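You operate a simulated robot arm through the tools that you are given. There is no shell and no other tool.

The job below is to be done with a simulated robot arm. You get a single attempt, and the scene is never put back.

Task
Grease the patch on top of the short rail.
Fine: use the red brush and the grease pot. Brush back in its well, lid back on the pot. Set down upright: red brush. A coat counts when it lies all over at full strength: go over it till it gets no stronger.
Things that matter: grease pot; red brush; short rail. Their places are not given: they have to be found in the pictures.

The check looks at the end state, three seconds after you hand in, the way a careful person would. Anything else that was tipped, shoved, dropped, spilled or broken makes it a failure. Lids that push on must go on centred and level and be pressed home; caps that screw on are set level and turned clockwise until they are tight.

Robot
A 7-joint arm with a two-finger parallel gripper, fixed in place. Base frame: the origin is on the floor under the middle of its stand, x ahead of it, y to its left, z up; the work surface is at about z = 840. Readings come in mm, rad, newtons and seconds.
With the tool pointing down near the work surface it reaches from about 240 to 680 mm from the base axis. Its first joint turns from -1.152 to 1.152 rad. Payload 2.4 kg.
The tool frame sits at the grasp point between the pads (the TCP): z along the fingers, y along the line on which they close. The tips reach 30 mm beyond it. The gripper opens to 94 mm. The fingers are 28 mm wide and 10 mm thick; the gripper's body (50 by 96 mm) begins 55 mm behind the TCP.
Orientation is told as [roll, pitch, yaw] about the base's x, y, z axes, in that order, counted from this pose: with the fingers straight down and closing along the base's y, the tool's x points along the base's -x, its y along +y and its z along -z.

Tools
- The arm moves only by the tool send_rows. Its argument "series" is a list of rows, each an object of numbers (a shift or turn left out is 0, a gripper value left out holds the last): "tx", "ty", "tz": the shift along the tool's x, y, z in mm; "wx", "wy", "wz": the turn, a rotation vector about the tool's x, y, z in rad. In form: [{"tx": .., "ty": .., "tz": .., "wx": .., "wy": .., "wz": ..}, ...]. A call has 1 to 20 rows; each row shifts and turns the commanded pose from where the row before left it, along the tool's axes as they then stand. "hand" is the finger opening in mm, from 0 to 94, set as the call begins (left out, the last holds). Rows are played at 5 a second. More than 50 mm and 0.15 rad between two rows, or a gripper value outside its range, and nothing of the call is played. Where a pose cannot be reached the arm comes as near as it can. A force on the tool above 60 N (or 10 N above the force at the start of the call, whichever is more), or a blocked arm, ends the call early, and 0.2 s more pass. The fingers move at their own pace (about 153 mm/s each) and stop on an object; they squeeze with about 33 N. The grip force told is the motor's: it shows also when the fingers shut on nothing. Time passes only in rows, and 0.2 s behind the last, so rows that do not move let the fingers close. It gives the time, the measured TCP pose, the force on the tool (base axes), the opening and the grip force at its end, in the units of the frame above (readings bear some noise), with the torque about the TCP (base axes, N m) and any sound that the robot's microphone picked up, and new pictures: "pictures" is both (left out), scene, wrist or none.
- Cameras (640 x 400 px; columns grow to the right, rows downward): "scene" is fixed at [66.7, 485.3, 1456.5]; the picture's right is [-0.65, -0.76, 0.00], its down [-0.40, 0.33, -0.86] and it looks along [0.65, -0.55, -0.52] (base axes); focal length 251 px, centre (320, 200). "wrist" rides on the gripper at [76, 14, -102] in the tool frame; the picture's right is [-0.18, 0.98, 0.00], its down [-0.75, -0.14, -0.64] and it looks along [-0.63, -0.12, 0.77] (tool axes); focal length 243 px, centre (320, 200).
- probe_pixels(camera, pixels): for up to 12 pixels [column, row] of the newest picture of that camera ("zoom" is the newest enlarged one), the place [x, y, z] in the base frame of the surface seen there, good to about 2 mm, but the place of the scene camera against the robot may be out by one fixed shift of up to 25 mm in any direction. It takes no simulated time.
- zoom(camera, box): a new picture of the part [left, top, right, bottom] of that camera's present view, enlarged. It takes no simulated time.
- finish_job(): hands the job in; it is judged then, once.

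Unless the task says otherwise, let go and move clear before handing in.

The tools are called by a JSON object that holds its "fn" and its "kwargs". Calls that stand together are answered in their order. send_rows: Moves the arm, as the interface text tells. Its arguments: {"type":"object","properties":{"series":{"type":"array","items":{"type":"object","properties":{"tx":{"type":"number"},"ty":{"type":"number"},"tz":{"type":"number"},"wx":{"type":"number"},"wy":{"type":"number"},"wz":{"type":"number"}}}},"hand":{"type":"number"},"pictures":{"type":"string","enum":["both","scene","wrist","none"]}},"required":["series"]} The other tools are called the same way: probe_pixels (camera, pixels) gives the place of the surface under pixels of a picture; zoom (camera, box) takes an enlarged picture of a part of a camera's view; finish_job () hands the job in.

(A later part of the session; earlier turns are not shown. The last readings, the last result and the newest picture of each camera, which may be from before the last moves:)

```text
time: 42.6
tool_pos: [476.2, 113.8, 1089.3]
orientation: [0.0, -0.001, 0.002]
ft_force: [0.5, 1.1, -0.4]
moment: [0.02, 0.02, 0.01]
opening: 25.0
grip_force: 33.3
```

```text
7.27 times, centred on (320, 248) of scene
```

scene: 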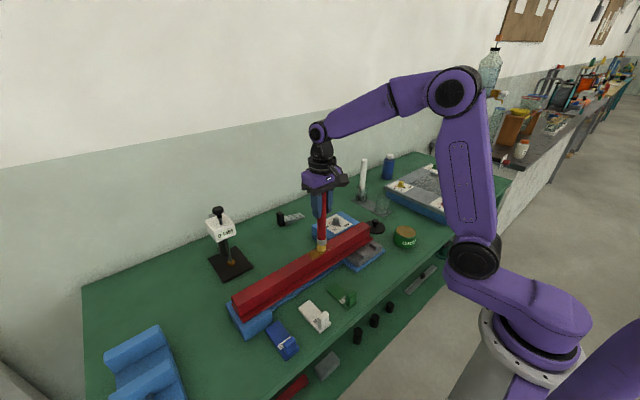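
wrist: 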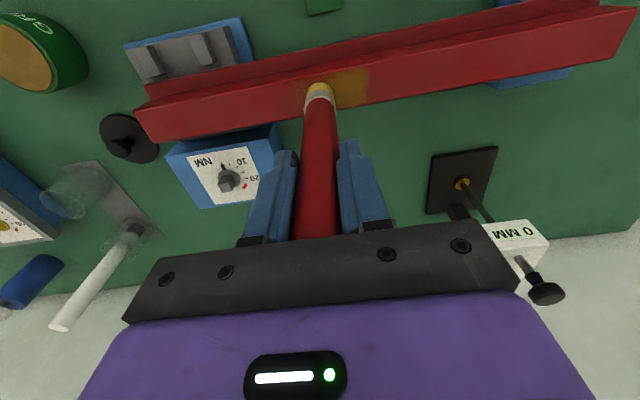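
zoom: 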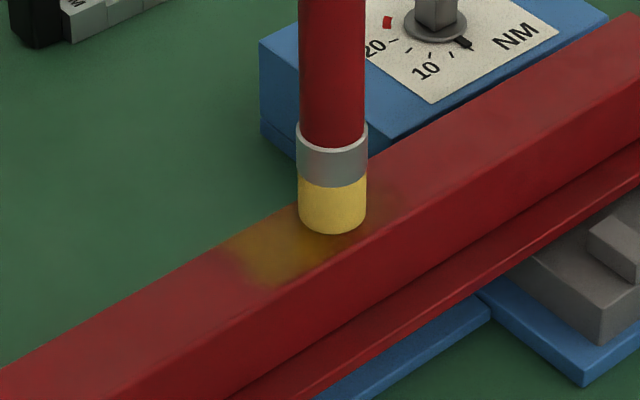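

The coat is now clearly amber and strengthens with passes; it seems to extend toward −y under the tuft. Contact faded here, so I'll press 1 mm more and stroke farther toward −y.

{"fn": "send_rows", "kwargs": {"series": [{"tz": 1}, {}], "pictures": "none"}}

{"fn": "send_rows", "kwargs": {"series": [{"ty": -10}, {"ty": -10}, {"ty": -10}, {"ty": -10}, {"ty": -10}, {"ty": -10}, {"ty": 10}, {"ty": 10}, {"ty": 10}, {"ty": 10}, {"ty": 10}, {"ty": 10}], "pictures": "none"}}

{"fn": "send_rows", "kwargs": {"series": [{"tz": -15}, {"tz": -25, "tx": -10}, {"tx": -40}]}}

{"fn": "zoom", "kwargs": {"camera": "wrist", "box": [200, 0, 460, 100]}}

{"fn": "zoom", "kwargs": {"camera": "scene", "box": [290, 220, 360, 275]}}

```text
time: 43.2
tool_pos: [476.8, 112.0, 1089.1]
orientation: [0.0, -0.001, 0.001]
ft_force: [-1.2, -2.4, 10.8]
moment: [-0.54, 0.16, 0.01]
opening: 24.8
grip_force: 32.8
```

```text
time: 45.8
tool_pos: [474.9, 112.5, 1087.9]
orientation: [-0.002, 0.0, 0.002]
ft_force: [0.2, -10.5, 26.8]
moment: [-1.36, -0.09, -0.03]
opening: 25.0
grip_force: 32.7
```

```text
time: 46.6
tool_pos: [525.3, 115.2, 1127.5]
orientation: [0.0, 0.001, 0.002]
ft_force: [0.5, 0.9, 0.2]
moment: [-0.02, -0.01, 0.0]
opening: 24.7
grip_force: 32.8
```

scene: 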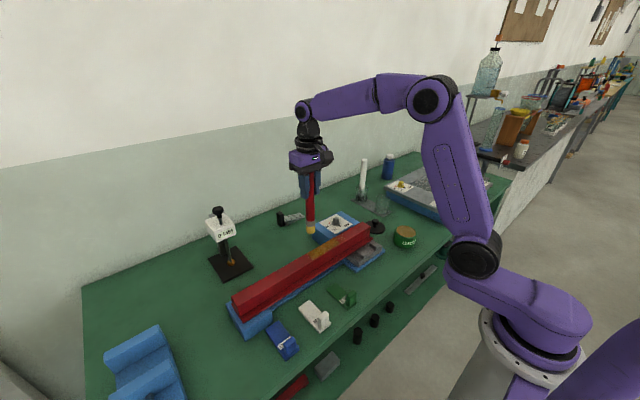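
wrist: 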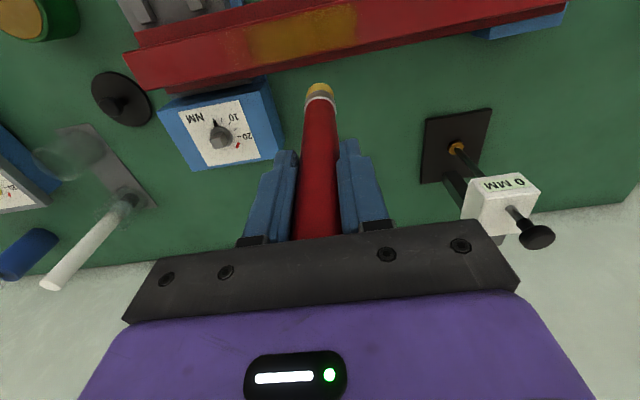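

```text
2.46 times, centred on (330, 50) of wrist
```

zoom: 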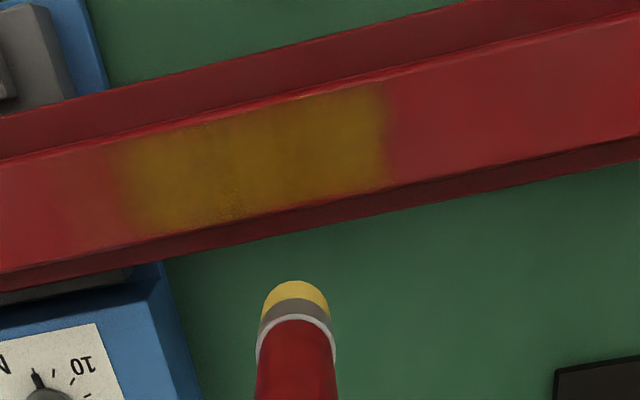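

```text
7.27 times, centred on (325, 248) of scene
```

zoom: 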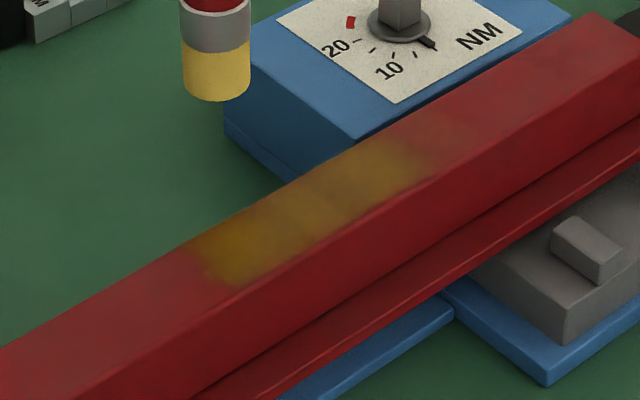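

The amber patch now has a sharp +y edge (zoom column ≈385) and a softer −y edge (≈115). I'll probe these.

{"fn": "zoom", "kwargs": {"camera": "wrist", "box": [200, 0, 460, 100]}}

{"fn": "probe_pixels", "kwargs": {"camera": "zoom", "pixels": [[112, 150], [125, 220], [150, 160], [375, 95], [390, 150], [395, 180], [60, 190], [250, 110], [250, 200], [250, 155], [30, 250], [110, 190]]}}

```text
2.46 times, centred on (330, 50) of wrist
```

zoom: 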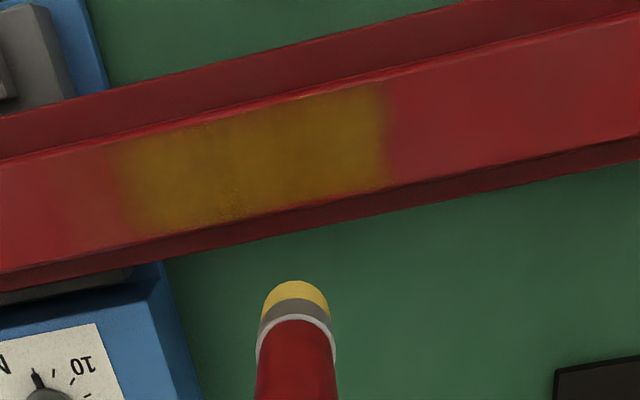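

```text
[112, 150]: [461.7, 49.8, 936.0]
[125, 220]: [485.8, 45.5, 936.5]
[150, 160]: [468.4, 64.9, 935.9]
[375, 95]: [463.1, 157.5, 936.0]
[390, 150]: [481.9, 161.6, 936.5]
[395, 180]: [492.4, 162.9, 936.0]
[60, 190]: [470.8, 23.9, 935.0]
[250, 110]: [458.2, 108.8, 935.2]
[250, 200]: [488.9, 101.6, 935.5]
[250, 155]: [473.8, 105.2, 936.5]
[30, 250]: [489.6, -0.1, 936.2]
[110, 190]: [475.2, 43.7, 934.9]
```

The coat reached y≈45 where my stroke ended at ≈52, so I'll stroke farther toward −y (to y≈−20) to find the real edge.

{"fn": "send_rows", "kwargs": {"series": [{"tx": 25, "ty": -25}, {"tx": 24, "ty": -30}, {"tz": 25}, {"tz": 11}, {"tz": 2.5}], "pictures": "none"}}

```text
time: 47.8
tool_pos: [477.6, 59.4, 1089.9]
orientation: [0.0, 0.0, 0.0]
ft_force: [-0.2, -0.1, -1.2]
moment: [-0.03, 0.0, 0.05]
opening: 25.0
grip_force: 32.8
```

{"fn": "send_rows", "kwargs": {"series": [{"tz": 1}, {}], "pictures": "none"}}

```text
time: 48.4
tool_pos: [477.1, 58.5, 1088.4]
orientation: [-0.001, -0.004, 0.001]
ft_force: [-1.2, 0.0, 6.0]
moment: [-0.3, 0.05, -0.05]
opening: 24.8
grip_force: 33.5
```

{"fn": "send_rows", "kwargs": {"series": [{"ty": -10}, {"ty": -10}, {"ty": -10}, {"ty": -10}, {"ty": -10}, {"ty": -10}, {"ty": -10}, {"ty": 10}, {"ty": 10}, {"ty": 10}, {"ty": 10}, {"ty": 10}, {"ty": 10}, {"ty": 10}], "pictures": "none"}}

{"fn": "send_rows", "kwargs": {"series": [{"tz": -15}, {"tz": -25, "tx": -10}, {"tx": -40}]}}

{"fn": "zoom", "kwargs": {"camera": "wrist", "box": [200, 0, 460, 100]}}

```text
time: 51.4
tool_pos: [477.6, 58.4, 1090.0]
orientation: [0.0, 0.002, 0.0]
ft_force: [0.1, 0.2, -0.9]
moment: [-0.03, 0.0, 0.02]
opening: 24.7
grip_force: 32.5
```

```text
time: 52.2
tool_pos: [527.3, 59.6, 1129.4]
orientation: [-0.001, 0.002, 0.001]
ft_force: [-0.5, -0.7, -1.6]
moment: [-0.02, -0.01, 0.03]
opening: 24.8
grip_force: 33.1
```

scene: 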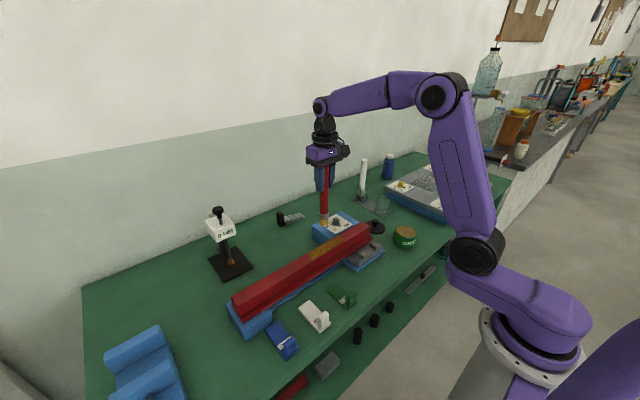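
wrist: 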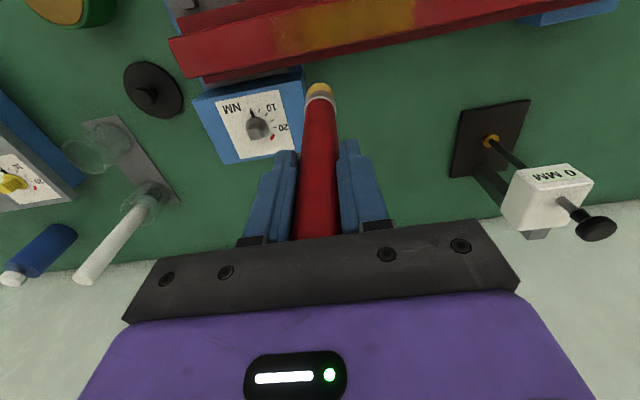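

```text
2.46 times, centred on (330, 50) of wrist
```

zoom: 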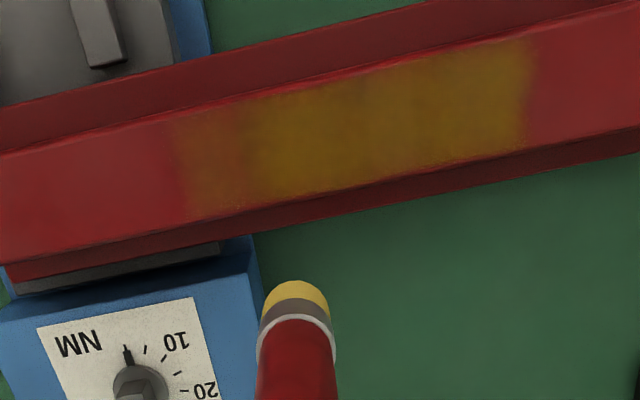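

The coat reaches further with a fainter portion (zoom 175–250) and a fairly sharp left edge at ≈175. I'll probe.

{"fn": "probe_pixels", "kwargs": {"camera": "zoom", "pixels": [[172, 140], [185, 200], [180, 170], [250, 150], [520, 60], [530, 100], [540, 130], [160, 170], [100, 180], [240, 110], [245, 200]]}}

{"fn": "zoom", "kwargs": {"camera": "wrist", "box": [250, 10, 350, 80]}}

{"fn": "zoom", "kwargs": {"camera": "scene", "box": [290, 220, 370, 275]}}

```text
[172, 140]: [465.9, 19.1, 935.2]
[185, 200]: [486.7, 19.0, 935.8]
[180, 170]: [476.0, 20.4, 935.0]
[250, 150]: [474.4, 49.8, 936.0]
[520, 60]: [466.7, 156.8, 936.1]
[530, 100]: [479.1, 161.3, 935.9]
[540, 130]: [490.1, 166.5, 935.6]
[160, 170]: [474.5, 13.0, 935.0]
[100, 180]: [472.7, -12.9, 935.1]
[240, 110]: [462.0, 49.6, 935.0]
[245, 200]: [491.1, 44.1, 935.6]
```

```text
5.71 times, centred on (300, 45) of wrist
```

zoom: 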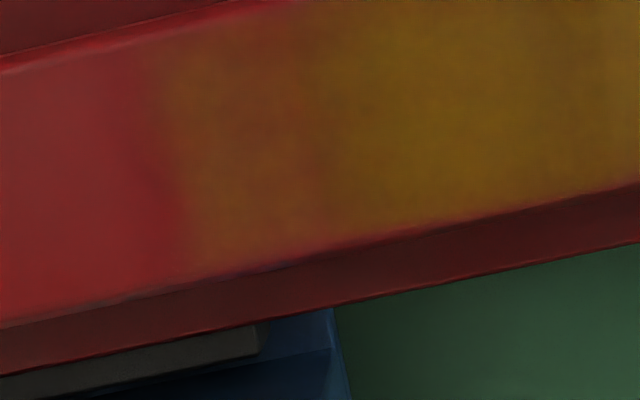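

```text
7.27 times, centred on (330, 248) of scene
```

zoom: 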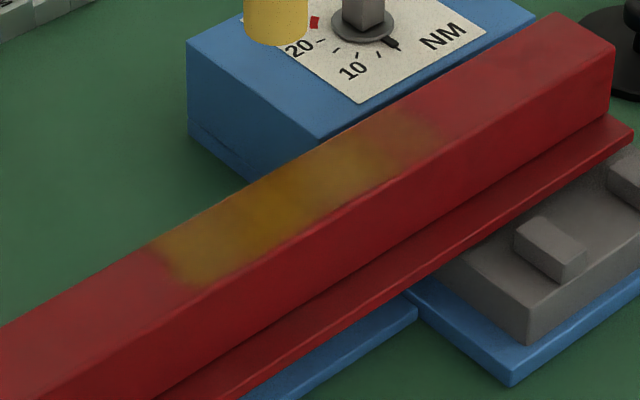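

The coat now ends near y≈20, but contact may have faded there. I'll touch down at y≈30 with proper force and stroke to y≈−30 again.

{"fn": "send_rows", "kwargs": {"series": [{"tx": 25, "ty": -15}, {"tx": 25, "ty": -15}, {"tz": 25}, {"tz": 12}, {"tz": 3}, {"tz": 1}], "pictures": "none"}}

```text
time: 53.6
tool_pos: [477.0, 28.5, 1089.1]
orientation: [0.001, 0.0, 0.003]
ft_force: [-2.7, 0.3, 18.6]
moment: [0.24, 0.54, 0.06]
opening: 25.1
grip_force: 32.9
```

{"fn": "send_rows", "kwargs": {"series": [{"ty": -10}, {"ty": -10}, {"ty": -10}, {"ty": -10}, {"ty": -10}, {"ty": -10}], "pictures": "none"}}

{"fn": "send_rows", "kwargs": {"series": [{"ty": 10}, {"ty": 10}, {"ty": 10}, {"ty": 10}, {"ty": 10}, {"ty": 10}], "pictures": "none"}}

{"fn": "send_rows", "kwargs": {"series": [{"tz": -15}, {"tz": -25, "tx": -10}, {"tx": -40}]}}

{"fn": "zoom", "kwargs": {"camera": "wrist", "box": [200, 0, 460, 100]}}

```text
time: 55.0
tool_pos: [477.5, -31.5, 1089.3]
orientation: [-0.001, 0.0, 0.0]
ft_force: [-0.8, 10.5, 28.0]
moment: [1.42, 0.08, 0.03]
opening: 25.2
grip_force: 32.3
```

```text
time: 56.4
tool_pos: [476.3, 28.6, 1087.7]
orientation: [-0.001, 0.0, 0.001]
ft_force: [1.5, -6.1, 14.8]
moment: [-0.92, -0.24, -0.02]
opening: 25.1
grip_force: 32.4
```

```text
time: 57.2
tool_pos: [527.7, 31.1, 1127.1]
orientation: [0.0, 0.002, 0.002]
ft_force: [0.3, 1.4, -0.8]
moment: [0.02, -0.01, -0.01]
opening: 24.9
grip_force: 33.3
```

scene: 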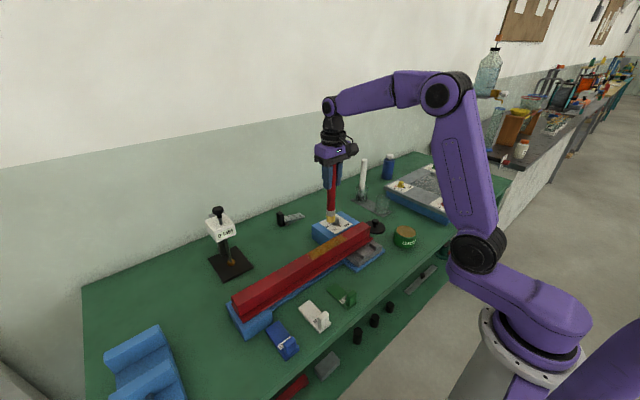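
wrist: 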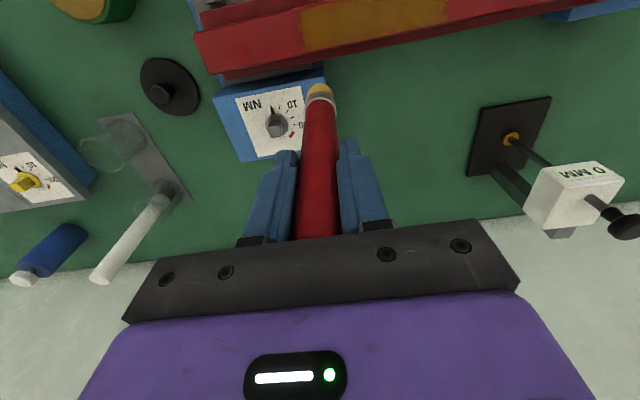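

```text
2.46 times, centred on (330, 50) of wrist
```

zoom: 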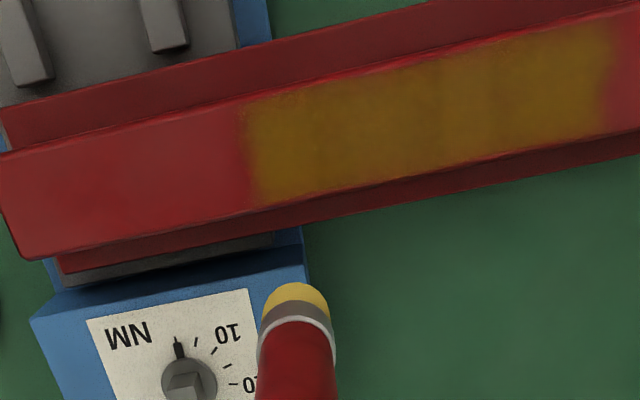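

The patch is now clear: y≈20–163 across the full top width, with sharp ends. I'll make repeated full-length passes on three lines (x≈467, 476, 486); first touch down at the −y end.

{"fn": "send_rows", "kwargs": {"series": [{"tx": 25, "ty": -5}, {"tx": 26, "ty": -7}, {"tz": 25}, {"tz": 12}, {"tz": 2.5}], "pictures": "none"}}

{"fn": "send_rows", "kwargs": {"series": [{"ty": 14.5}, {"ty": 14.5}, {"ty": 14.5}, {"ty": 14.5}, {"ty": 14.5}, {"ty": 14.5}, {"ty": 14.5}, {"ty": 14.5}, {"ty": 14.5}, {"ty": 14.5}], "pictures": "none"}}

```text
time: 58.4
tool_pos: [475.2, 15.7, 1087.9]
orientation: [0.001, -0.002, 0.0]
ft_force: [-4.1, -0.3, 16.8]
moment: [0.33, 0.63, 0.05]
opening: 24.8
grip_force: 33.0
```

```text
time: 60.6
tool_pos: [475.7, 160.9, 1089.1]
orientation: [0.0, 0.001, 0.001]
ft_force: [0.4, -4.7, 11.5]
moment: [-0.61, -0.17, 0.01]
opening: 24.8
grip_force: 32.7
```

Contact is steady at 11–17 N. Continuing with the side lines.

{"fn": "send_rows", "kwargs": {"series": [{"tx": 9}, {"ty": -14.5}, {"ty": -14.5}, {"ty": -14.5}, {"ty": -14.5}, {"ty": -14.5}, {"ty": -14.5}, {"ty": -14.5}, {"ty": -14.5}, {"ty": -14.5}, {"ty": -14.5}], "pictures": "none"}}

{"fn": "send_rows", "kwargs": {"series": [{"tx": -9}, {"tx": -10}, {"ty": 14.5}, {"ty": 14.5}, {"ty": 14.5}, {"ty": 14.5}, {"ty": 14.5}, {"ty": 14.5}, {"ty": 14.5}, {"ty": 14.5}, {"ty": 14.5}, {"ty": 14.5}], "pictures": "none"}}

{"fn": "send_rows", "kwargs": {"series": [{"tz": -20}, {"tz": -20, "tx": -20}, {"tx": -30, "ty": -35}, {"ty": -40}]}}

{"fn": "zoom", "kwargs": {"camera": "wrist", "box": [200, 0, 460, 100]}}

{"fn": "zoom", "kwargs": {"camera": "scene", "box": [290, 220, 370, 275]}}

```text
time: 63.0
tool_pos: [467.2, 17.5, 1089.1]
orientation: [-0.001, 0.001, 0.0]
ft_force: [-0.1, -0.3, -0.4]
moment: [0.02, 0.02, -0.03]
opening: 24.8
grip_force: 32.8
```

```text
time: 65.6
tool_pos: [486.8, 161.4, 1088.8]
orientation: [-0.002, 0.0, 0.0]
ft_force: [-0.7, -0.1, 0.3]
moment: [0.06, -0.02, -0.03]
opening: 24.8
grip_force: 32.9
```

```text
time: 66.6
tool_pos: [536.9, 87.0, 1127.2]
orientation: [-0.001, 0.001, 0.002]
ft_force: [-0.2, 0.3, -1.6]
moment: [-0.02, 0.01, -0.01]
opening: 24.9
grip_force: 32.2
```

scene: 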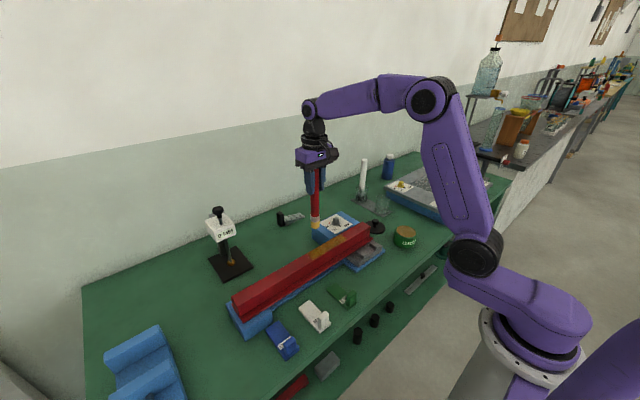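
wrist: 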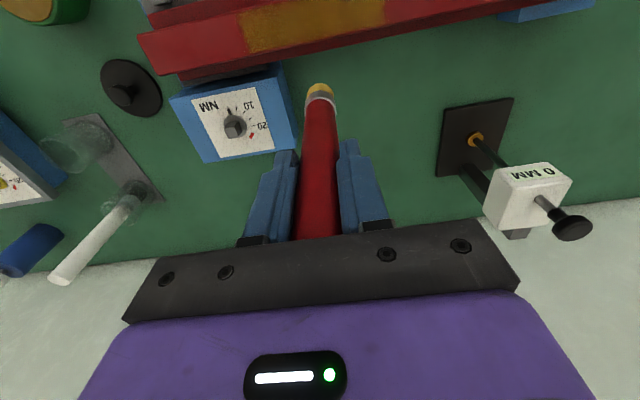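

```text
2.46 times, centred on (330, 50) of wrist
```

zoom: 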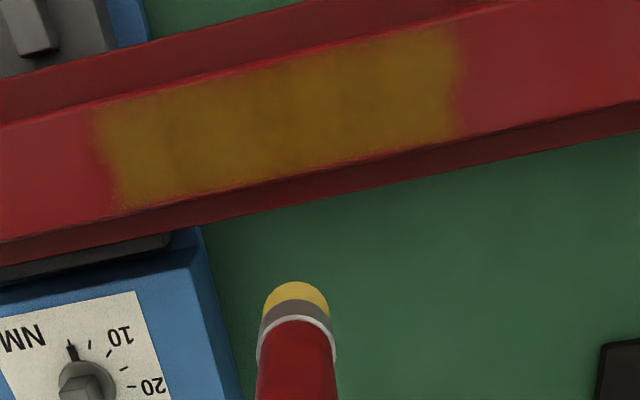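

```text
7.27 times, centred on (330, 248) of scene
```

zoom: 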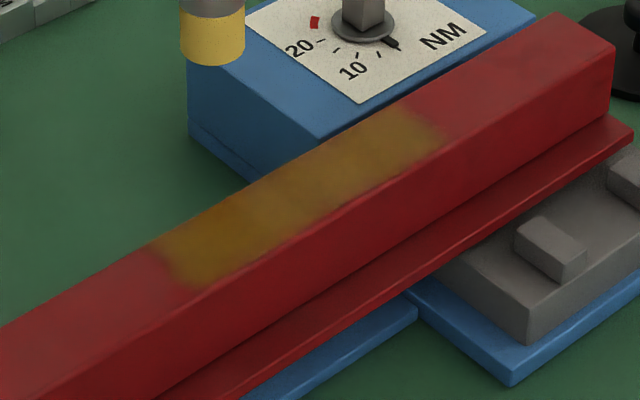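

The coat covers the whole patch but the side passes lost contact (≈0 N). I'll re-load the brush at the pot and then repeat with firmer contact.

{"fn": "send_rows", "kwargs": {"series": [{"tz": -25}, {"tx": 18.4, "ty": -37}, {"tx": 18.4, "ty": -37}, {"tx": 18.4, "ty": -37}, {"tx": 18.4, "ty": -37}, {"tx": 18.4, "ty": -37}, {"tx": 18.4, "ty": -37}, {"tx": 18.4, "ty": -37}, {"tx": 18.4, "ty": -37}, {"tz": 40}, {"tz": 40}]}}

```text
time: 69.0
tool_pos: [387.7, -209.4, 1073.6]
orientation: [0.0, 0.001, 0.002]
ft_force: [0.4, 0.0, -0.2]
moment: [0.0, 0.0, 0.0]
opening: 24.6
grip_force: 32.8
```

scene: 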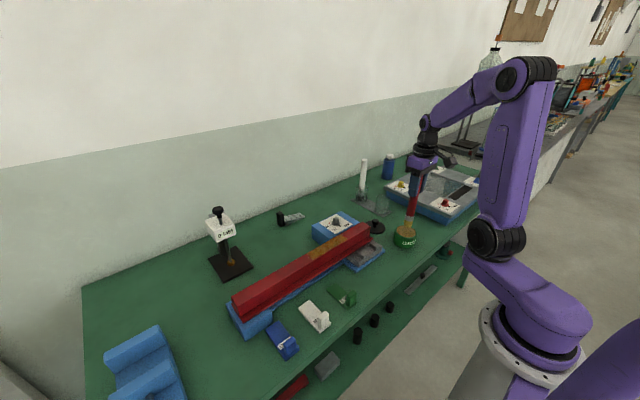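
wrist: 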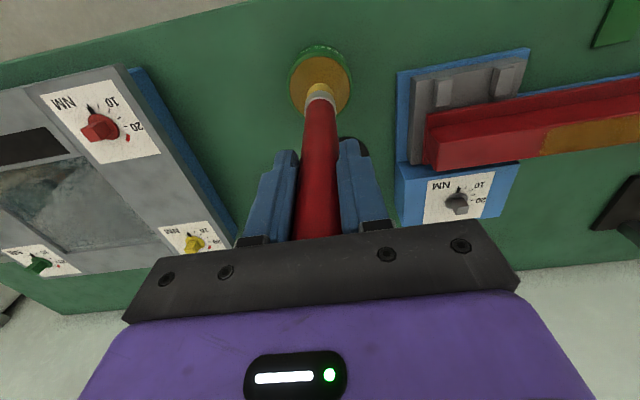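

The tuft is over the grease. I'll dip gently.

{"fn": "send_rows", "kwargs": {"series": [{"tx": -2}, {"tz": 18}, {"tz": 7}, {"tz": 3}, {"tz": 1}], "pictures": "wrist"}}

```text
time: 70.2
tool_pos: [390.1, -209.2, 1044.4]
orientation: [0.0, 0.001, 0.002]
ft_force: [-2.4, -0.5, 6.7]
moment: [-0.22, 0.27, -0.04]
opening: 24.5
grip_force: 32.8
```

wrist: 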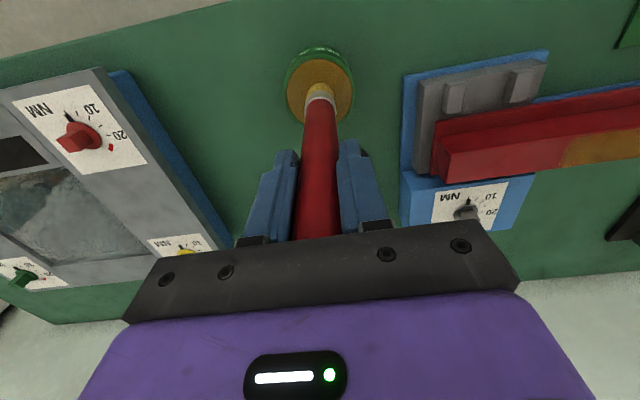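

Contact with the grease at 6.7 N. I'll hold briefly, lift, and go back above the patch's −y end.

{"fn": "send_rows", "kwargs": {"series": [{}, {}, {"tz": -10}, {"tz": -40}, {"tz": -45}, {"tz": -10, "ty": 30}, {"ty": 39, "tx": -17}, {"ty": 39, "tx": -17}, {"ty": 39, "tx": -17}, {"ty": 39, "tx": -17}, {"ty": 39, "tx": -18}]}}

{"fn": "zoom", "kwargs": {"camera": "wrist", "box": [220, 30, 420, 140]}}

```text
time: 72.6
tool_pos: [475.9, 15.2, 1149.1]
orientation: [0.0, -0.001, 0.0]
ft_force: [0.0, 0.4, -0.5]
moment: [0.01, 0.01, 0.04]
opening: 24.7
grip_force: 33.2
```

scene: 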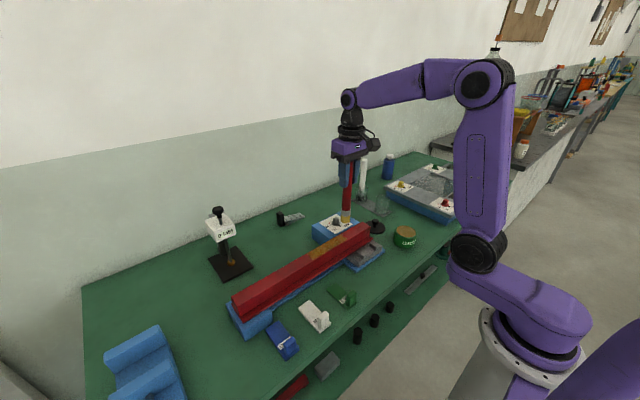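
wrist: 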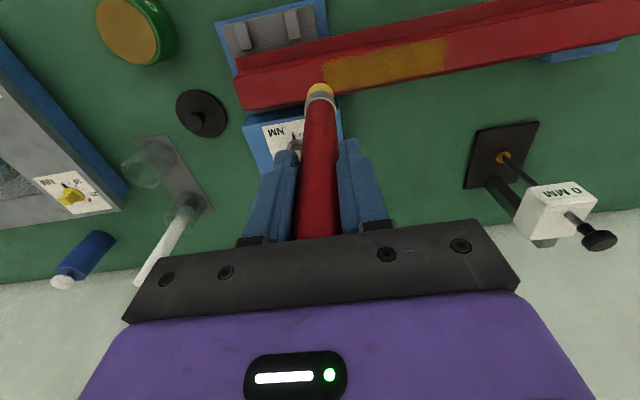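

```text
3.20 times, centred on (320, 85) of wrist
```

zoom: 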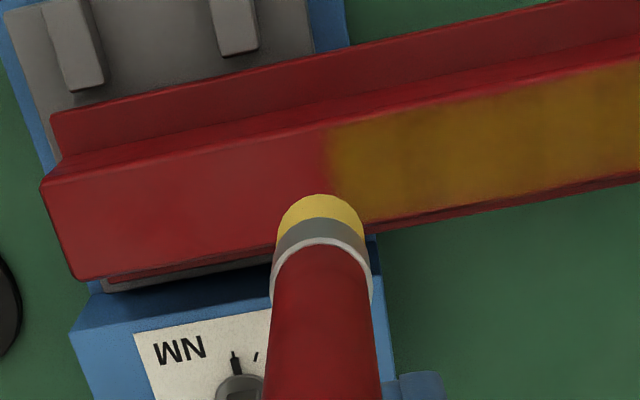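

The patch is visible right of the tuft from zoom column ≈330. I'll set down on the near line (x≈467) and adjust pressure.

{"fn": "send_rows", "kwargs": {"series": [{"tx": 8.5, "tz": 25}, {"tz": 25}, {"tz": 9}, {"tz": 2}], "pictures": "none"}}

{"fn": "send_rows", "kwargs": {"series": [{"tz": 1}, {}], "pictures": "none"}}

```text
time: 73.6
tool_pos: [467.9, 16.3, 1089.6]
orientation: [0.0, -0.004, -0.001]
ft_force: [-3.4, -0.6, 25.1]
moment: [-0.06, 0.38, -0.04]
opening: 24.9
grip_force: 33.0
```

```text
time: 74.2
tool_pos: [467.9, 14.1, 1087.3]
orientation: [0.002, -0.006, 0.001]
ft_force: [1.5, -1.2, 26.2]
moment: [-0.04, -0.34, -0.07]
opening: 24.9
grip_force: 32.9
```

Firm contact at ≈26 N. I'll ease 0.5 mm and stroke the near line, then return.

{"fn": "send_rows", "kwargs": {"series": [{"tz": -0.5}, {"ty": 15}, {"ty": 15}, {"ty": 15}, {"ty": 15}, {"ty": 15}, {"ty": 15}, {"ty": 15}, {"ty": 15}, {"ty": 15}, {"ty": 15}], "pictures": "none"}}

{"fn": "send_rows", "kwargs": {"series": [{"ty": -15}, {"ty": -15}, {"ty": -15}, {"ty": -15}, {"ty": -15}, {"ty": -15}, {"ty": -15}, {"ty": -15}, {"ty": -15}, {"ty": -15}], "pictures": "none"}}

```text
time: 76.6
tool_pos: [468.2, 163.9, 1088.5]
orientation: [0.001, -0.002, -0.001]
ft_force: [0.9, -4.6, 11.5]
moment: [-0.66, -0.27, -0.05]
opening: 24.9
grip_force: 33.1
```

```text
time: 78.8
tool_pos: [468.1, 15.2, 1087.4]
orientation: [-0.001, -0.002, 0.0]
ft_force: [0.9, 6.1, 18.4]
moment: [0.85, -0.18, 0.0]
opening: 24.8
grip_force: 33.2
```

Good contact (11–18 N) along the near line. Now the middle and far lines.

{"fn": "send_rows", "kwargs": {"series": [{"tx": -9}, {"ty": 15}, {"ty": 15}, {"ty": 15}, {"ty": 15}, {"ty": 15}, {"ty": 15}, {"ty": 15}, {"ty": 15}, {"ty": 15}, {"ty": 15}], "pictures": "none"}}

{"fn": "send_rows", "kwargs": {"series": [{"tx": -9}, {"ty": -15}, {"ty": -15}, {"ty": -15}, {"ty": -15}, {"ty": -15}, {"ty": -15}, {"ty": -15}, {"ty": -15}, {"ty": -15}, {"ty": -15}], "pictures": "none"}}

{"fn": "send_rows", "kwargs": {"series": [{"ty": 15}, {"ty": 15}, {"ty": 15}, {"ty": 15}, {"ty": 15}, {"ty": 15}, {"ty": 15}, {"ty": 15}, {"ty": 15}, {"ty": 15}], "pictures": "none"}}

```text
time: 81.2
tool_pos: [477.8, 165.4, 1088.1]
orientation: [-0.001, -0.002, 0.002]
ft_force: [0.7, -4.4, 9.2]
moment: [-0.55, -0.17, -0.07]
opening: 24.8
grip_force: 33.2
```

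```text
time: 83.6
tool_pos: [486.2, 16.2, 1089.8]
orientation: [0.0, 0.0, 0.001]
ft_force: [0.2, -0.4, -0.6]
moment: [0.02, 0.0, 0.01]
opening: 24.9
grip_force: 33.2
```

```text
time: 85.8
tool_pos: [486.8, 167.2, 1087.8]
orientation: [0.0, 0.0, 0.002]
ft_force: [-0.6, 0.0, -0.2]
moment: [-0.01, -0.03, -0.01]
opening: 24.7
grip_force: 33.2
```

The far line lost contact again. I'll lower until I feel force there, then stroke.

{"fn": "send_rows", "kwargs": {"series": [{"tz": 1}, {}], "pictures": "none"}}

```text
time: 86.4
tool_pos: [486.1, 166.2, 1088.0]
orientation: [0.001, -0.001, 0.002]
ft_force: [-2.2, 0.6, 7.1]
moment: [-0.09, 0.37, 0.01]
opening: 24.6
grip_force: 33.3
```

{"fn": "send_rows", "kwargs": {"series": [{"tz": 0.8}, {"ty": -15}, {"ty": -15}, {"ty": -15}, {"ty": -15}, {"ty": -15}, {"ty": -15}, {"ty": -15}, {"ty": -15}, {"ty": -15}, {"ty": -15}], "pictures": "none"}}

{"fn": "send_rows", "kwargs": {"series": [{"ty": 15}, {"ty": 15}, {"ty": 15}, {"ty": 15}, {"ty": 15}, {"ty": 15}, {"ty": 15}, {"ty": 15}, {"ty": 15}, {"ty": 15}], "pictures": "none"}}

{"fn": "send_rows", "kwargs": {"series": [{"tz": -20}, {"tz": -20, "tx": -20}, {"tx": -30, "ty": -35}, {"ty": -40}]}}

{"fn": "zoom", "kwargs": {"camera": "wrist", "box": [200, 0, 460, 100]}}

{"fn": "zoom", "kwargs": {"camera": "scene", "box": [290, 220, 370, 275]}}

```text
time: 88.8
tool_pos: [486.8, 16.6, 1087.5]
orientation: [0.0, -0.005, 0.001]
ft_force: [0.1, 10.4, 27.1]
moment: [1.23, -0.27, 0.03]
opening: 25.1
grip_force: 33.2
```

```text
time: 91.0
tool_pos: [486.1, 165.9, 1084.8]
orientation: [-0.001, 0.0, 0.0]
ft_force: [0.6, -7.2, 22.1]
moment: [-1.06, -0.22, -0.01]
opening: 24.9
grip_force: 33.1
```

```text
time: 92.0
tool_pos: [536.9, 90.0, 1125.5]
orientation: [-0.001, 0.001, 0.002]
ft_force: [-0.4, -0.6, -1.1]
moment: [-0.04, -0.02, 0.0]
opening: 24.6
grip_force: 32.8
```

scene: 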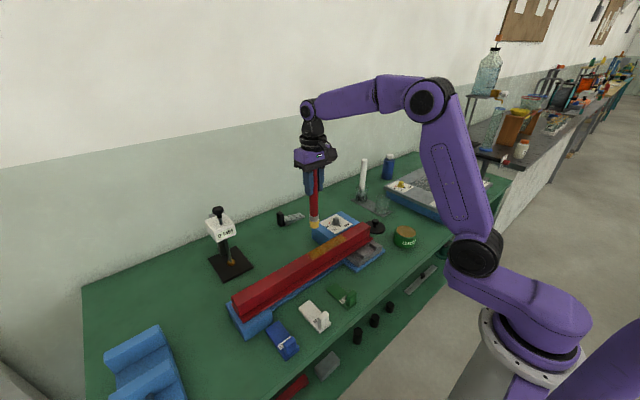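
wrist: 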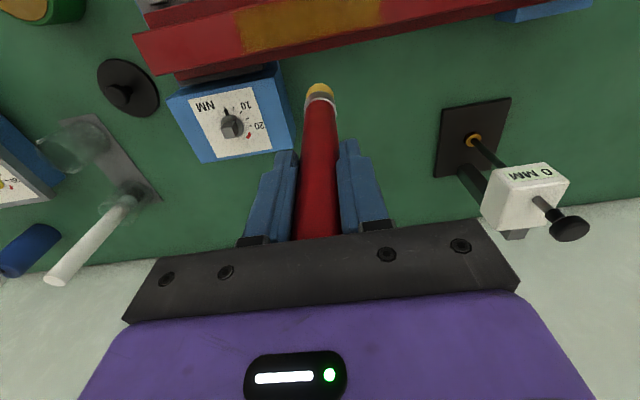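

```text
2.46 times, centred on (330, 50) of wrist
```

zoom: 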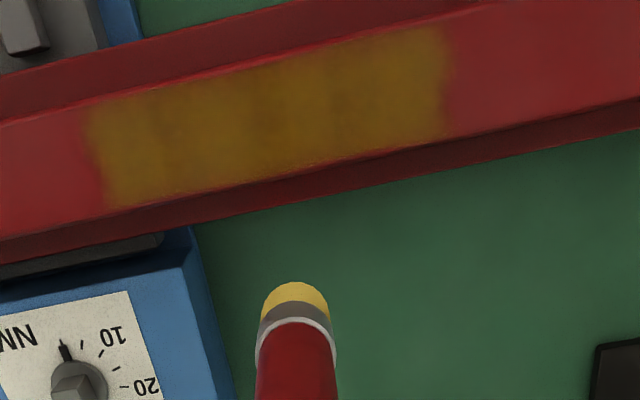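

```text
7.27 times, centred on (330, 248) of scene
```

zoom: 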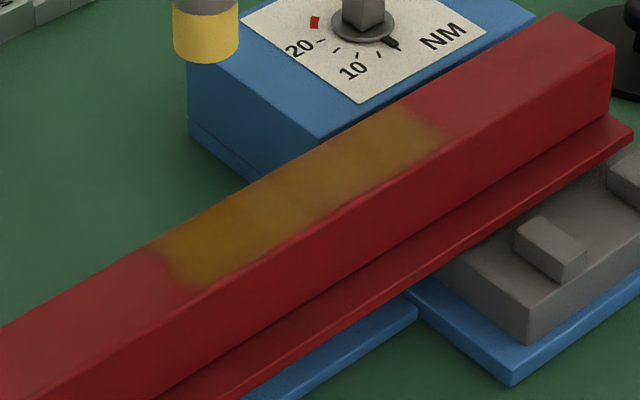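

The coat's tone now looks the same as before this round in both views. I'll zoom closely to check evenness.

{"fn": "zoom", "kwargs": {"camera": "wrist", "box": [230, 0, 310, 60]}}

{"fn": "zoom", "kwargs": {"camera": "wrist", "box": [310, 0, 390, 60]}}

{"fn": "zoom", "kwargs": {"camera": "scene", "box": [305, 235, 350, 262]}}

```text
6.67 times, centred on (270, 30) of wrist
```

zoom: 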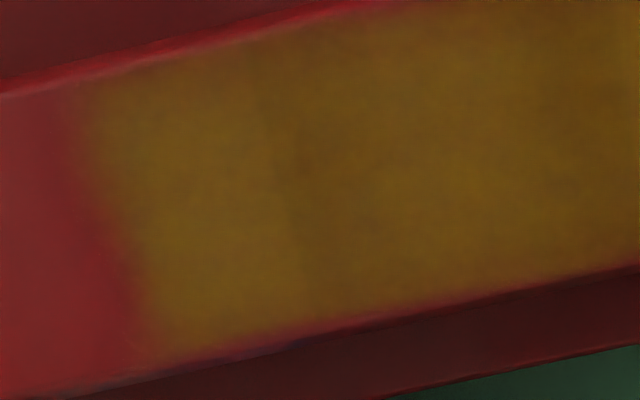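

```text
6.67 times, centred on (350, 30) of wrist
```

zoom: 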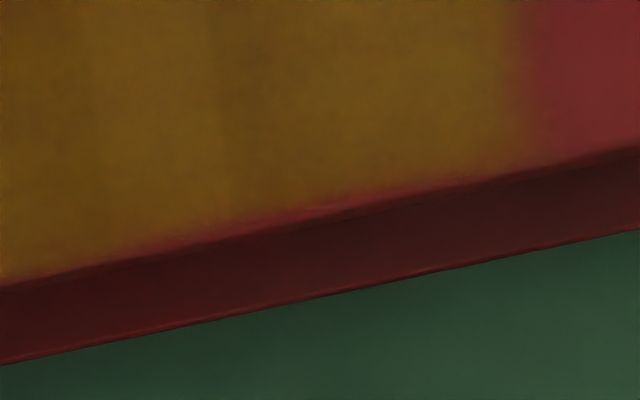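

```text
14.22 times, centred on (328, 248) of scene
```

zoom: 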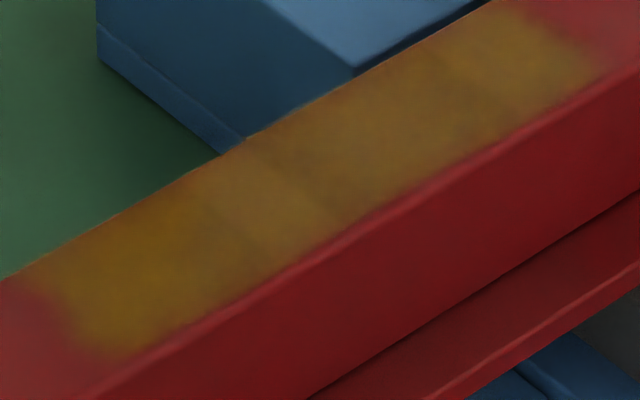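

The tone has faint bands along y, which may be lighting or slightly unequal strength. I'll reload and do another full round, keeping the push at 10–20 N, then compare.

{"fn": "send_rows", "kwargs": {"series": [{"tz": -25}, {"tx": 18.4, "ty": -37.4}, {"tx": 18.4, "ty": -37.4}, {"tx": 18.4, "ty": -37.4}, {"tx": 18.4, "ty": -37.4}, {"tx": 18.4, "ty": -37.4}, {"tx": 18.4, "ty": -37.4}, {"tx": 18.4, "ty": -37.4}, {"tx": 18.4, "ty": -37.4}, {"tz": 40}, {"tz": 40}, {"tz": 20}, {"tz": 4}], "pictures": "wrist"}}

```text
time: 94.8
tool_pos: [390.5, -208.4, 1047.1]
orientation: [0.0, 0.0, 0.002]
ft_force: [-0.4, -0.3, -0.5]
moment: [-0.01, -0.02, 0.01]
opening: 24.9
grip_force: 33.4
```

wrist: 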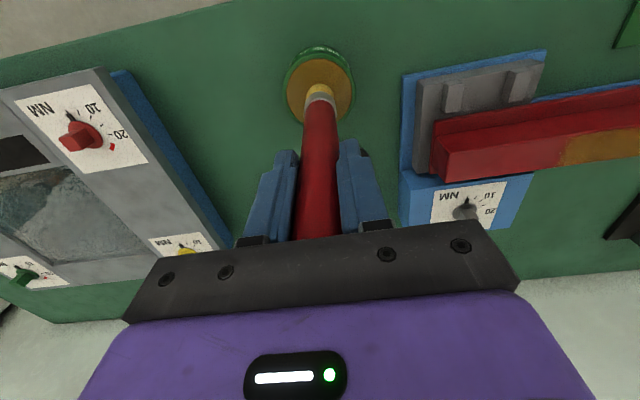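

{"fn": "send_rows", "kwargs": {"series": [{"tz": 2}, {"tz": 1}, {"tz": 1}], "pictures": "none"}}

```text
time: 95.6
tool_pos: [388.6, -207.8, 1044.4]
orientation: [0.001, 0.001, 0.003]
ft_force: [0.4, -0.1, -1.4]
moment: [-0.01, 0.02, 0.0]
opening: 24.7
grip_force: 32.9
```

{"fn": "send_rows", "kwargs": {"series": [{"tz": 1}, {"tz": 1}], "pictures": "none"}}

```text
time: 96.2
tool_pos: [389.7, -208.3, 1041.0]
orientation: [0.001, -0.001, 0.002]
ft_force: [0.5, 0.3, -0.5]
moment: [0.01, 0.03, -0.02]
opening: 24.8
grip_force: 33.1
```

The brush has slid up a few mm in the grip, so contact comes lower. Continuing down in small steps.

{"fn": "send_rows", "kwargs": {"series": [{"tz": 1}, {}], "pictures": "none"}}

{"fn": "send_rows", "kwargs": {"series": [{"tz": 0.8}, {}], "pictures": "none"}}

```text
time: 96.8
tool_pos: [389.4, -209.8, 1039.6]
orientation: [0.0, 0.001, 0.002]
ft_force: [-0.1, 0.2, -0.9]
moment: [0.0, 0.01, 0.02]
opening: 24.7
grip_force: 33.4
```

```text
time: 97.4
tool_pos: [389.1, -210.3, 1040.7]
orientation: [-0.002, -0.002, 0.002]
ft_force: [-5.8, 0.8, 23.2]
moment: [0.17, 0.58, 0.02]
opening: 24.6
grip_force: 33.3
```

Contact (23 N). Now I'll lift and return to the near line at the patch's −y end, ending a few mm above the rail top.

{"fn": "send_rows", "kwargs": {"series": [{"tz": -0.6}, {}, {"tz": -10}, {"tz": -45}, {"tz": -45}, {"tz": -10, "ty": 30}, {"ty": 39, "tx": -15.5}, {"ty": 39, "tx": -15.5}, {"ty": 39, "tx": -15.5}, {"ty": 39, "tx": -15.5}, {"ty": 39, "tx": -16}, {"tz": 40}, {"tz": 24}]}}

{"fn": "send_rows", "kwargs": {"series": [{"tz": 1}, {}], "pictures": "none"}}

```text
time: 100.2
tool_pos: [469.1, 14.9, 1087.3]
orientation: [0.001, -0.002, 0.001]
ft_force: [-0.4, -0.1, -1.0]
moment: [0.04, 0.0, -0.05]
opening: 24.9
grip_force: 32.8
```

scene: 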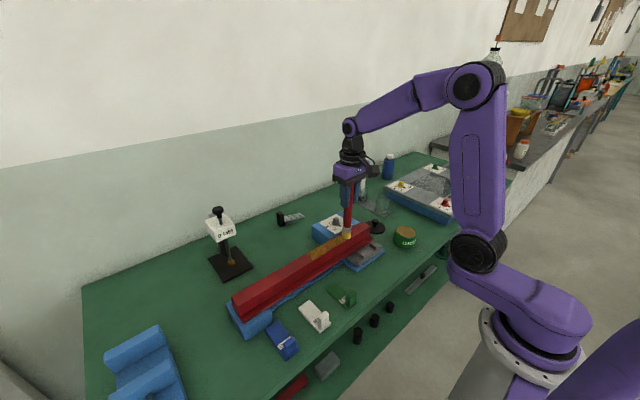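
wrist: 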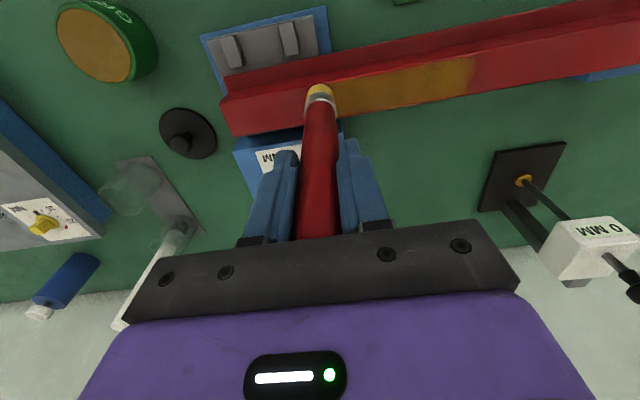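

```text
time: 100.8
tool_pos: [467.8, 16.3, 1084.8]
orientation: [0.0, 0.0, 0.002]
ft_force: [-0.7, -0.3, 6.0]
moment: [0.02, -0.1, 0.04]
opening: 24.5
grip_force: 33.5
```

Contact at 6 N. Add 0.3 mm and stroke the near line both ways.

{"fn": "send_rows", "kwargs": {"series": [{"tz": 0.4}, {"ty": 15}, {"ty": 15}, {"ty": 15}, {"ty": 15}, {"ty": 15}, {"ty": 15}, {"ty": 15}, {"ty": 15}, {"ty": 15}, {"ty": 15}], "pictures": "none"}}

{"fn": "send_rows", "kwargs": {"series": [{"ty": -15}, {"ty": -15}, {"ty": -15}, {"ty": -15}, {"ty": -15}, {"ty": -15}, {"ty": -15}, {"ty": -15}, {"ty": -15}, {"ty": -15}], "pictures": "none"}}

{"fn": "send_rows", "kwargs": {"series": [{"tx": -9}, {"ty": 15}, {"ty": 15}, {"ty": 15}, {"ty": 15}, {"ty": 15}, {"ty": 15}, {"ty": 15}, {"ty": 15}, {"ty": 15}, {"ty": 15}], "pictures": "none"}}

```text
time: 103.2
tool_pos: [467.8, 164.8, 1085.6]
orientation: [0.0, 0.001, 0.0]
ft_force: [-0.7, -4.7, 15.6]
moment: [-0.76, -0.13, -0.07]
opening: 24.6
grip_force: 33.2
```

```text
time: 105.4
tool_pos: [467.0, 15.4, 1085.0]
orientation: [0.0, 0.001, -0.001]
ft_force: [-0.2, -0.8, 0.2]
moment: [-0.01, 0.04, 0.0]
opening: 24.7
grip_force: 32.7
```

```text
time: 107.8
tool_pos: [476.2, 165.6, 1086.1]
orientation: [-0.001, -0.002, 0.002]
ft_force: [0.8, -0.4, -0.9]
moment: [-0.01, -0.01, -0.02]
opening: 24.5
grip_force: 32.8
```

Contact was lost on the return. I'll press 0.8 mm more at the +y end and work the middle line with shorter checks.

{"fn": "send_rows", "kwargs": {"series": [{"tz": 0.8}, {}], "pictures": "none"}}

{"fn": "send_rows", "kwargs": {"series": [{"ty": -15}, {"ty": -15}, {"ty": -15}, {"ty": -15}, {"ty": -15}], "pictures": "none"}}

{"fn": "send_rows", "kwargs": {"series": [{"ty": -15}, {"ty": -15}, {"ty": -15}, {"ty": -15}, {"ty": -15}], "pictures": "none"}}

```text
time: 108.4
tool_pos: [476.7, 166.6, 1085.0]
orientation: [0.0, 0.001, 0.001]
ft_force: [-0.8, -0.3, 0.9]
moment: [0.02, 0.05, 0.01]
opening: 24.8
grip_force: 32.9
```

```text
time: 109.6
tool_pos: [476.4, 90.8, 1083.9]
orientation: [0.0, 0.001, 0.003]
ft_force: [-0.2, 3.5, 8.1]
moment: [0.47, -0.1, 0.06]
opening: 24.6
grip_force: 33.7
```

```text
time: 110.8
tool_pos: [476.7, 16.3, 1084.9]
orientation: [0.004, -0.004, 0.003]
ft_force: [2.0, 8.2, 26.3]
moment: [1.22, -0.24, 0.04]
opening: 24.5
grip_force: 33.2
```

Force grows toward −y (1→8→26 N), so the commanded path slopes slightly against the rail. I'll compensate with ~0.06 mm per row and go on.

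{"fn": "send_rows", "kwargs": {"series": [{"tz": -0.2}, {"ty": 15, "tz": 0.06}, {"ty": 15, "tz": 0.06}, {"ty": 15, "tz": 0.06}, {"ty": 15, "tz": 0.06}, {"ty": 15, "tz": 0.06}], "pictures": "none"}}

{"fn": "send_rows", "kwargs": {"series": [{"ty": 15, "tz": 0.06}, {"ty": 15, "tz": 0.06}, {"ty": 15, "tz": 0.06}, {"ty": 15, "tz": 0.06}, {"ty": 15, "tz": 0.06}], "pictures": "none"}}

```text
time: 112.2
tool_pos: [474.6, 91.8, 1083.7]
orientation: [0.001, 0.001, 0.002]
ft_force: [1.0, -7.7, 20.0]
moment: [-1.04, -0.14, -0.05]
opening: 24.8
grip_force: 33.4
```

```text
time: 113.4
tool_pos: [476.8, 165.7, 1082.4]
orientation: [0.0, -0.001, 0.003]
ft_force: [1.1, -9.2, 24.2]
moment: [-1.15, -0.31, -0.01]
opening: 24.7
grip_force: 33.1
```

Contact is now steady at 20–24 N. On to the far line, both ways.

{"fn": "send_rows", "kwargs": {"series": [{"tx": -9, "tz": 0.1}, {"ty": -15, "tz": -0.04}, {"ty": -15, "tz": -0.04}, {"ty": -15, "tz": -0.04}, {"ty": -15, "tz": -0.04}, {"ty": -15, "tz": -0.04}], "pictures": "none"}}

{"fn": "send_rows", "kwargs": {"series": [{"ty": -15, "tz": -0.04}, {"ty": -15, "tz": -0.04}, {"ty": -15, "tz": -0.04}, {"ty": -15, "tz": -0.04}, {"ty": -15, "tz": -0.04}], "pictures": "none"}}

```text
time: 114.8
tool_pos: [485.7, 89.9, 1083.2]
orientation: [0.0, 0.002, 0.004]
ft_force: [0.5, 1.3, 5.1]
moment: [0.34, -0.1, 0.02]
opening: 24.6
grip_force: 32.8
```

```text
time: 116.0
tool_pos: [486.2, 15.5, 1083.7]
orientation: [0.001, 0.0, -0.002]
ft_force: [0.6, 0.6, -0.4]
moment: [0.03, -0.03, 0.03]
opening: 24.6
grip_force: 32.6
```

{"fn": "send_rows", "kwargs": {"series": [{"tz": 0.8}, {}], "pictures": "none"}}

{"fn": "send_rows", "kwargs": {"series": [{"ty": 15, "tz": 0.03}, {"ty": 15, "tz": 0.03}, {"ty": 15, "tz": 0.03}, {"ty": 15, "tz": 0.03}, {"ty": 15, "tz": 0.03}], "pictures": "none"}}

{"fn": "send_rows", "kwargs": {"series": [{"ty": 15, "tz": 0.03}, {"ty": 15, "tz": 0.03}, {"ty": 15, "tz": 0.03}, {"ty": 15, "tz": 0.03}, {"ty": 15, "tz": 0.03}], "pictures": "none"}}

```text
time: 116.6
tool_pos: [484.7, 16.3, 1082.1]
orientation: [0.0, 0.0, 0.0]
ft_force: [-0.1, -0.6, -0.8]
moment: [0.01, -0.02, 0.04]
opening: 24.8
grip_force: 33.3
```

```text
time: 117.8
tool_pos: [484.7, 90.0, 1083.5]
orientation: [0.001, -0.002, 0.0]
ft_force: [-0.4, 0.0, -0.9]
moment: [0.01, 0.05, 0.0]
opening: 24.6
grip_force: 33.9
```

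```text
time: 119.0
tool_pos: [485.1, 165.5, 1084.1]
orientation: [0.0, 0.002, 0.002]
ft_force: [0.0, 0.0, -0.7]
moment: [0.01, -0.03, 0.02]
opening: 24.9
grip_force: 32.8
```

No contact now, so the brush creeps up under the push. I'll step down to light contact and check.

{"fn": "send_rows", "kwargs": {"series": [{"tz": 0.6}, {}], "pictures": "none"}}

{"fn": "send_rows", "kwargs": {"series": [{"tz": 0.5}, {}], "pictures": "none"}}

```text
time: 119.6
tool_pos: [486.0, 166.0, 1083.2]
orientation: [-0.001, -0.001, 0.001]
ft_force: [0.8, -0.5, -0.6]
moment: [0.0, 0.01, 0.01]
opening: 24.8
grip_force: 32.8
```

```text
time: 120.2
tool_pos: [485.0, 166.6, 1082.0]
orientation: [0.0, 0.0, 0.001]
ft_force: [-0.8, -0.3, 3.9]
moment: [-0.17, 0.04, -0.01]
opening: 24.8
grip_force: 33.3
```

Light contact at 3.9 N. I'll press 0.4 mm more and stroke toward −y.

{"fn": "send_rows", "kwargs": {"series": [{"tz": 0.4}, {"ty": -15}, {"ty": -15}, {"ty": -15}, {"ty": -15}, {"ty": -15}], "pictures": "none"}}

{"fn": "send_rows", "kwargs": {"series": [{"ty": -15}, {"ty": -15}, {"ty": -15}, {"ty": -15}, {"ty": -15}], "pictures": "none"}}

{"fn": "send_rows", "kwargs": {"series": [{"ty": 15, "tz": 0.02}, {"ty": 15, "tz": 0.02}, {"ty": 15, "tz": 0.02}, {"ty": 15, "tz": 0.02}, {"ty": 15, "tz": 0.02}], "pictures": "none"}}

```text
time: 121.6
tool_pos: [485.7, 91.2, 1081.0]
orientation: [0.005, -0.003, 0.002]
ft_force: [0.7, 9.6, 26.6]
moment: [1.16, -0.27, 0.03]
opening: 24.8
grip_force: 33.2
```

```text
time: 122.8
tool_pos: [485.9, 14.9, 1080.5]
orientation: [-0.001, 0.0, 0.0]
ft_force: [0.2, 6.2, 20.0]
moment: [0.96, -0.3, 0.04]
opening: 24.6
grip_force: 32.6
```

```text
time: 124.0
tool_pos: [485.3, 91.3, 1080.7]
orientation: [0.0, 0.0, 0.002]
ft_force: [0.1, -4.2, 12.8]
moment: [-0.61, -0.22, -0.03]
opening: 24.7
grip_force: 33.0
```

{"fn": "send_rows", "kwargs": {"series": [{"ty": 15, "tz": 0.04}, {"ty": 15, "tz": 0.04}, {"ty": 15, "tz": 0.04}, {"ty": 15, "tz": 0.04}, {"ty": 15, "tz": 0.04}], "pictures": "none"}}

{"fn": "send_rows", "kwargs": {"series": [{"tx": 9}, {"tx": 9}, {"ty": -15}, {"ty": -15}, {"ty": -15}, {"ty": -15}, {"ty": -15}], "pictures": "none"}}

{"fn": "send_rows", "kwargs": {"series": [{"ty": -15}, {"ty": -15}, {"ty": -15}, {"ty": -15}, {"ty": -15}], "pictures": "none"}}

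```text
time: 125.2
tool_pos: [484.4, 166.2, 1080.0]
orientation: [-0.001, 0.002, 0.002]
ft_force: [0.5, 0.5, -0.6]
moment: [0.01, 0.0, 0.0]
opening: 24.6
grip_force: 32.9
```

```text
time: 126.8
tool_pos: [466.8, 89.6, 1080.5]
orientation: [0.0, 0.0, 0.003]
ft_force: [-0.4, -1.1, 0.0]
moment: [0.02, 0.0, -0.03]
opening: 24.9
grip_force: 32.4
```

```text
time: 128.0
tool_pos: [466.2, 15.1, 1079.6]
orientation: [0.001, -0.002, 0.001]
ft_force: [0.1, 2.2, 5.4]
moment: [0.32, -0.18, 0.01]
opening: 24.8
grip_force: 33.4
```

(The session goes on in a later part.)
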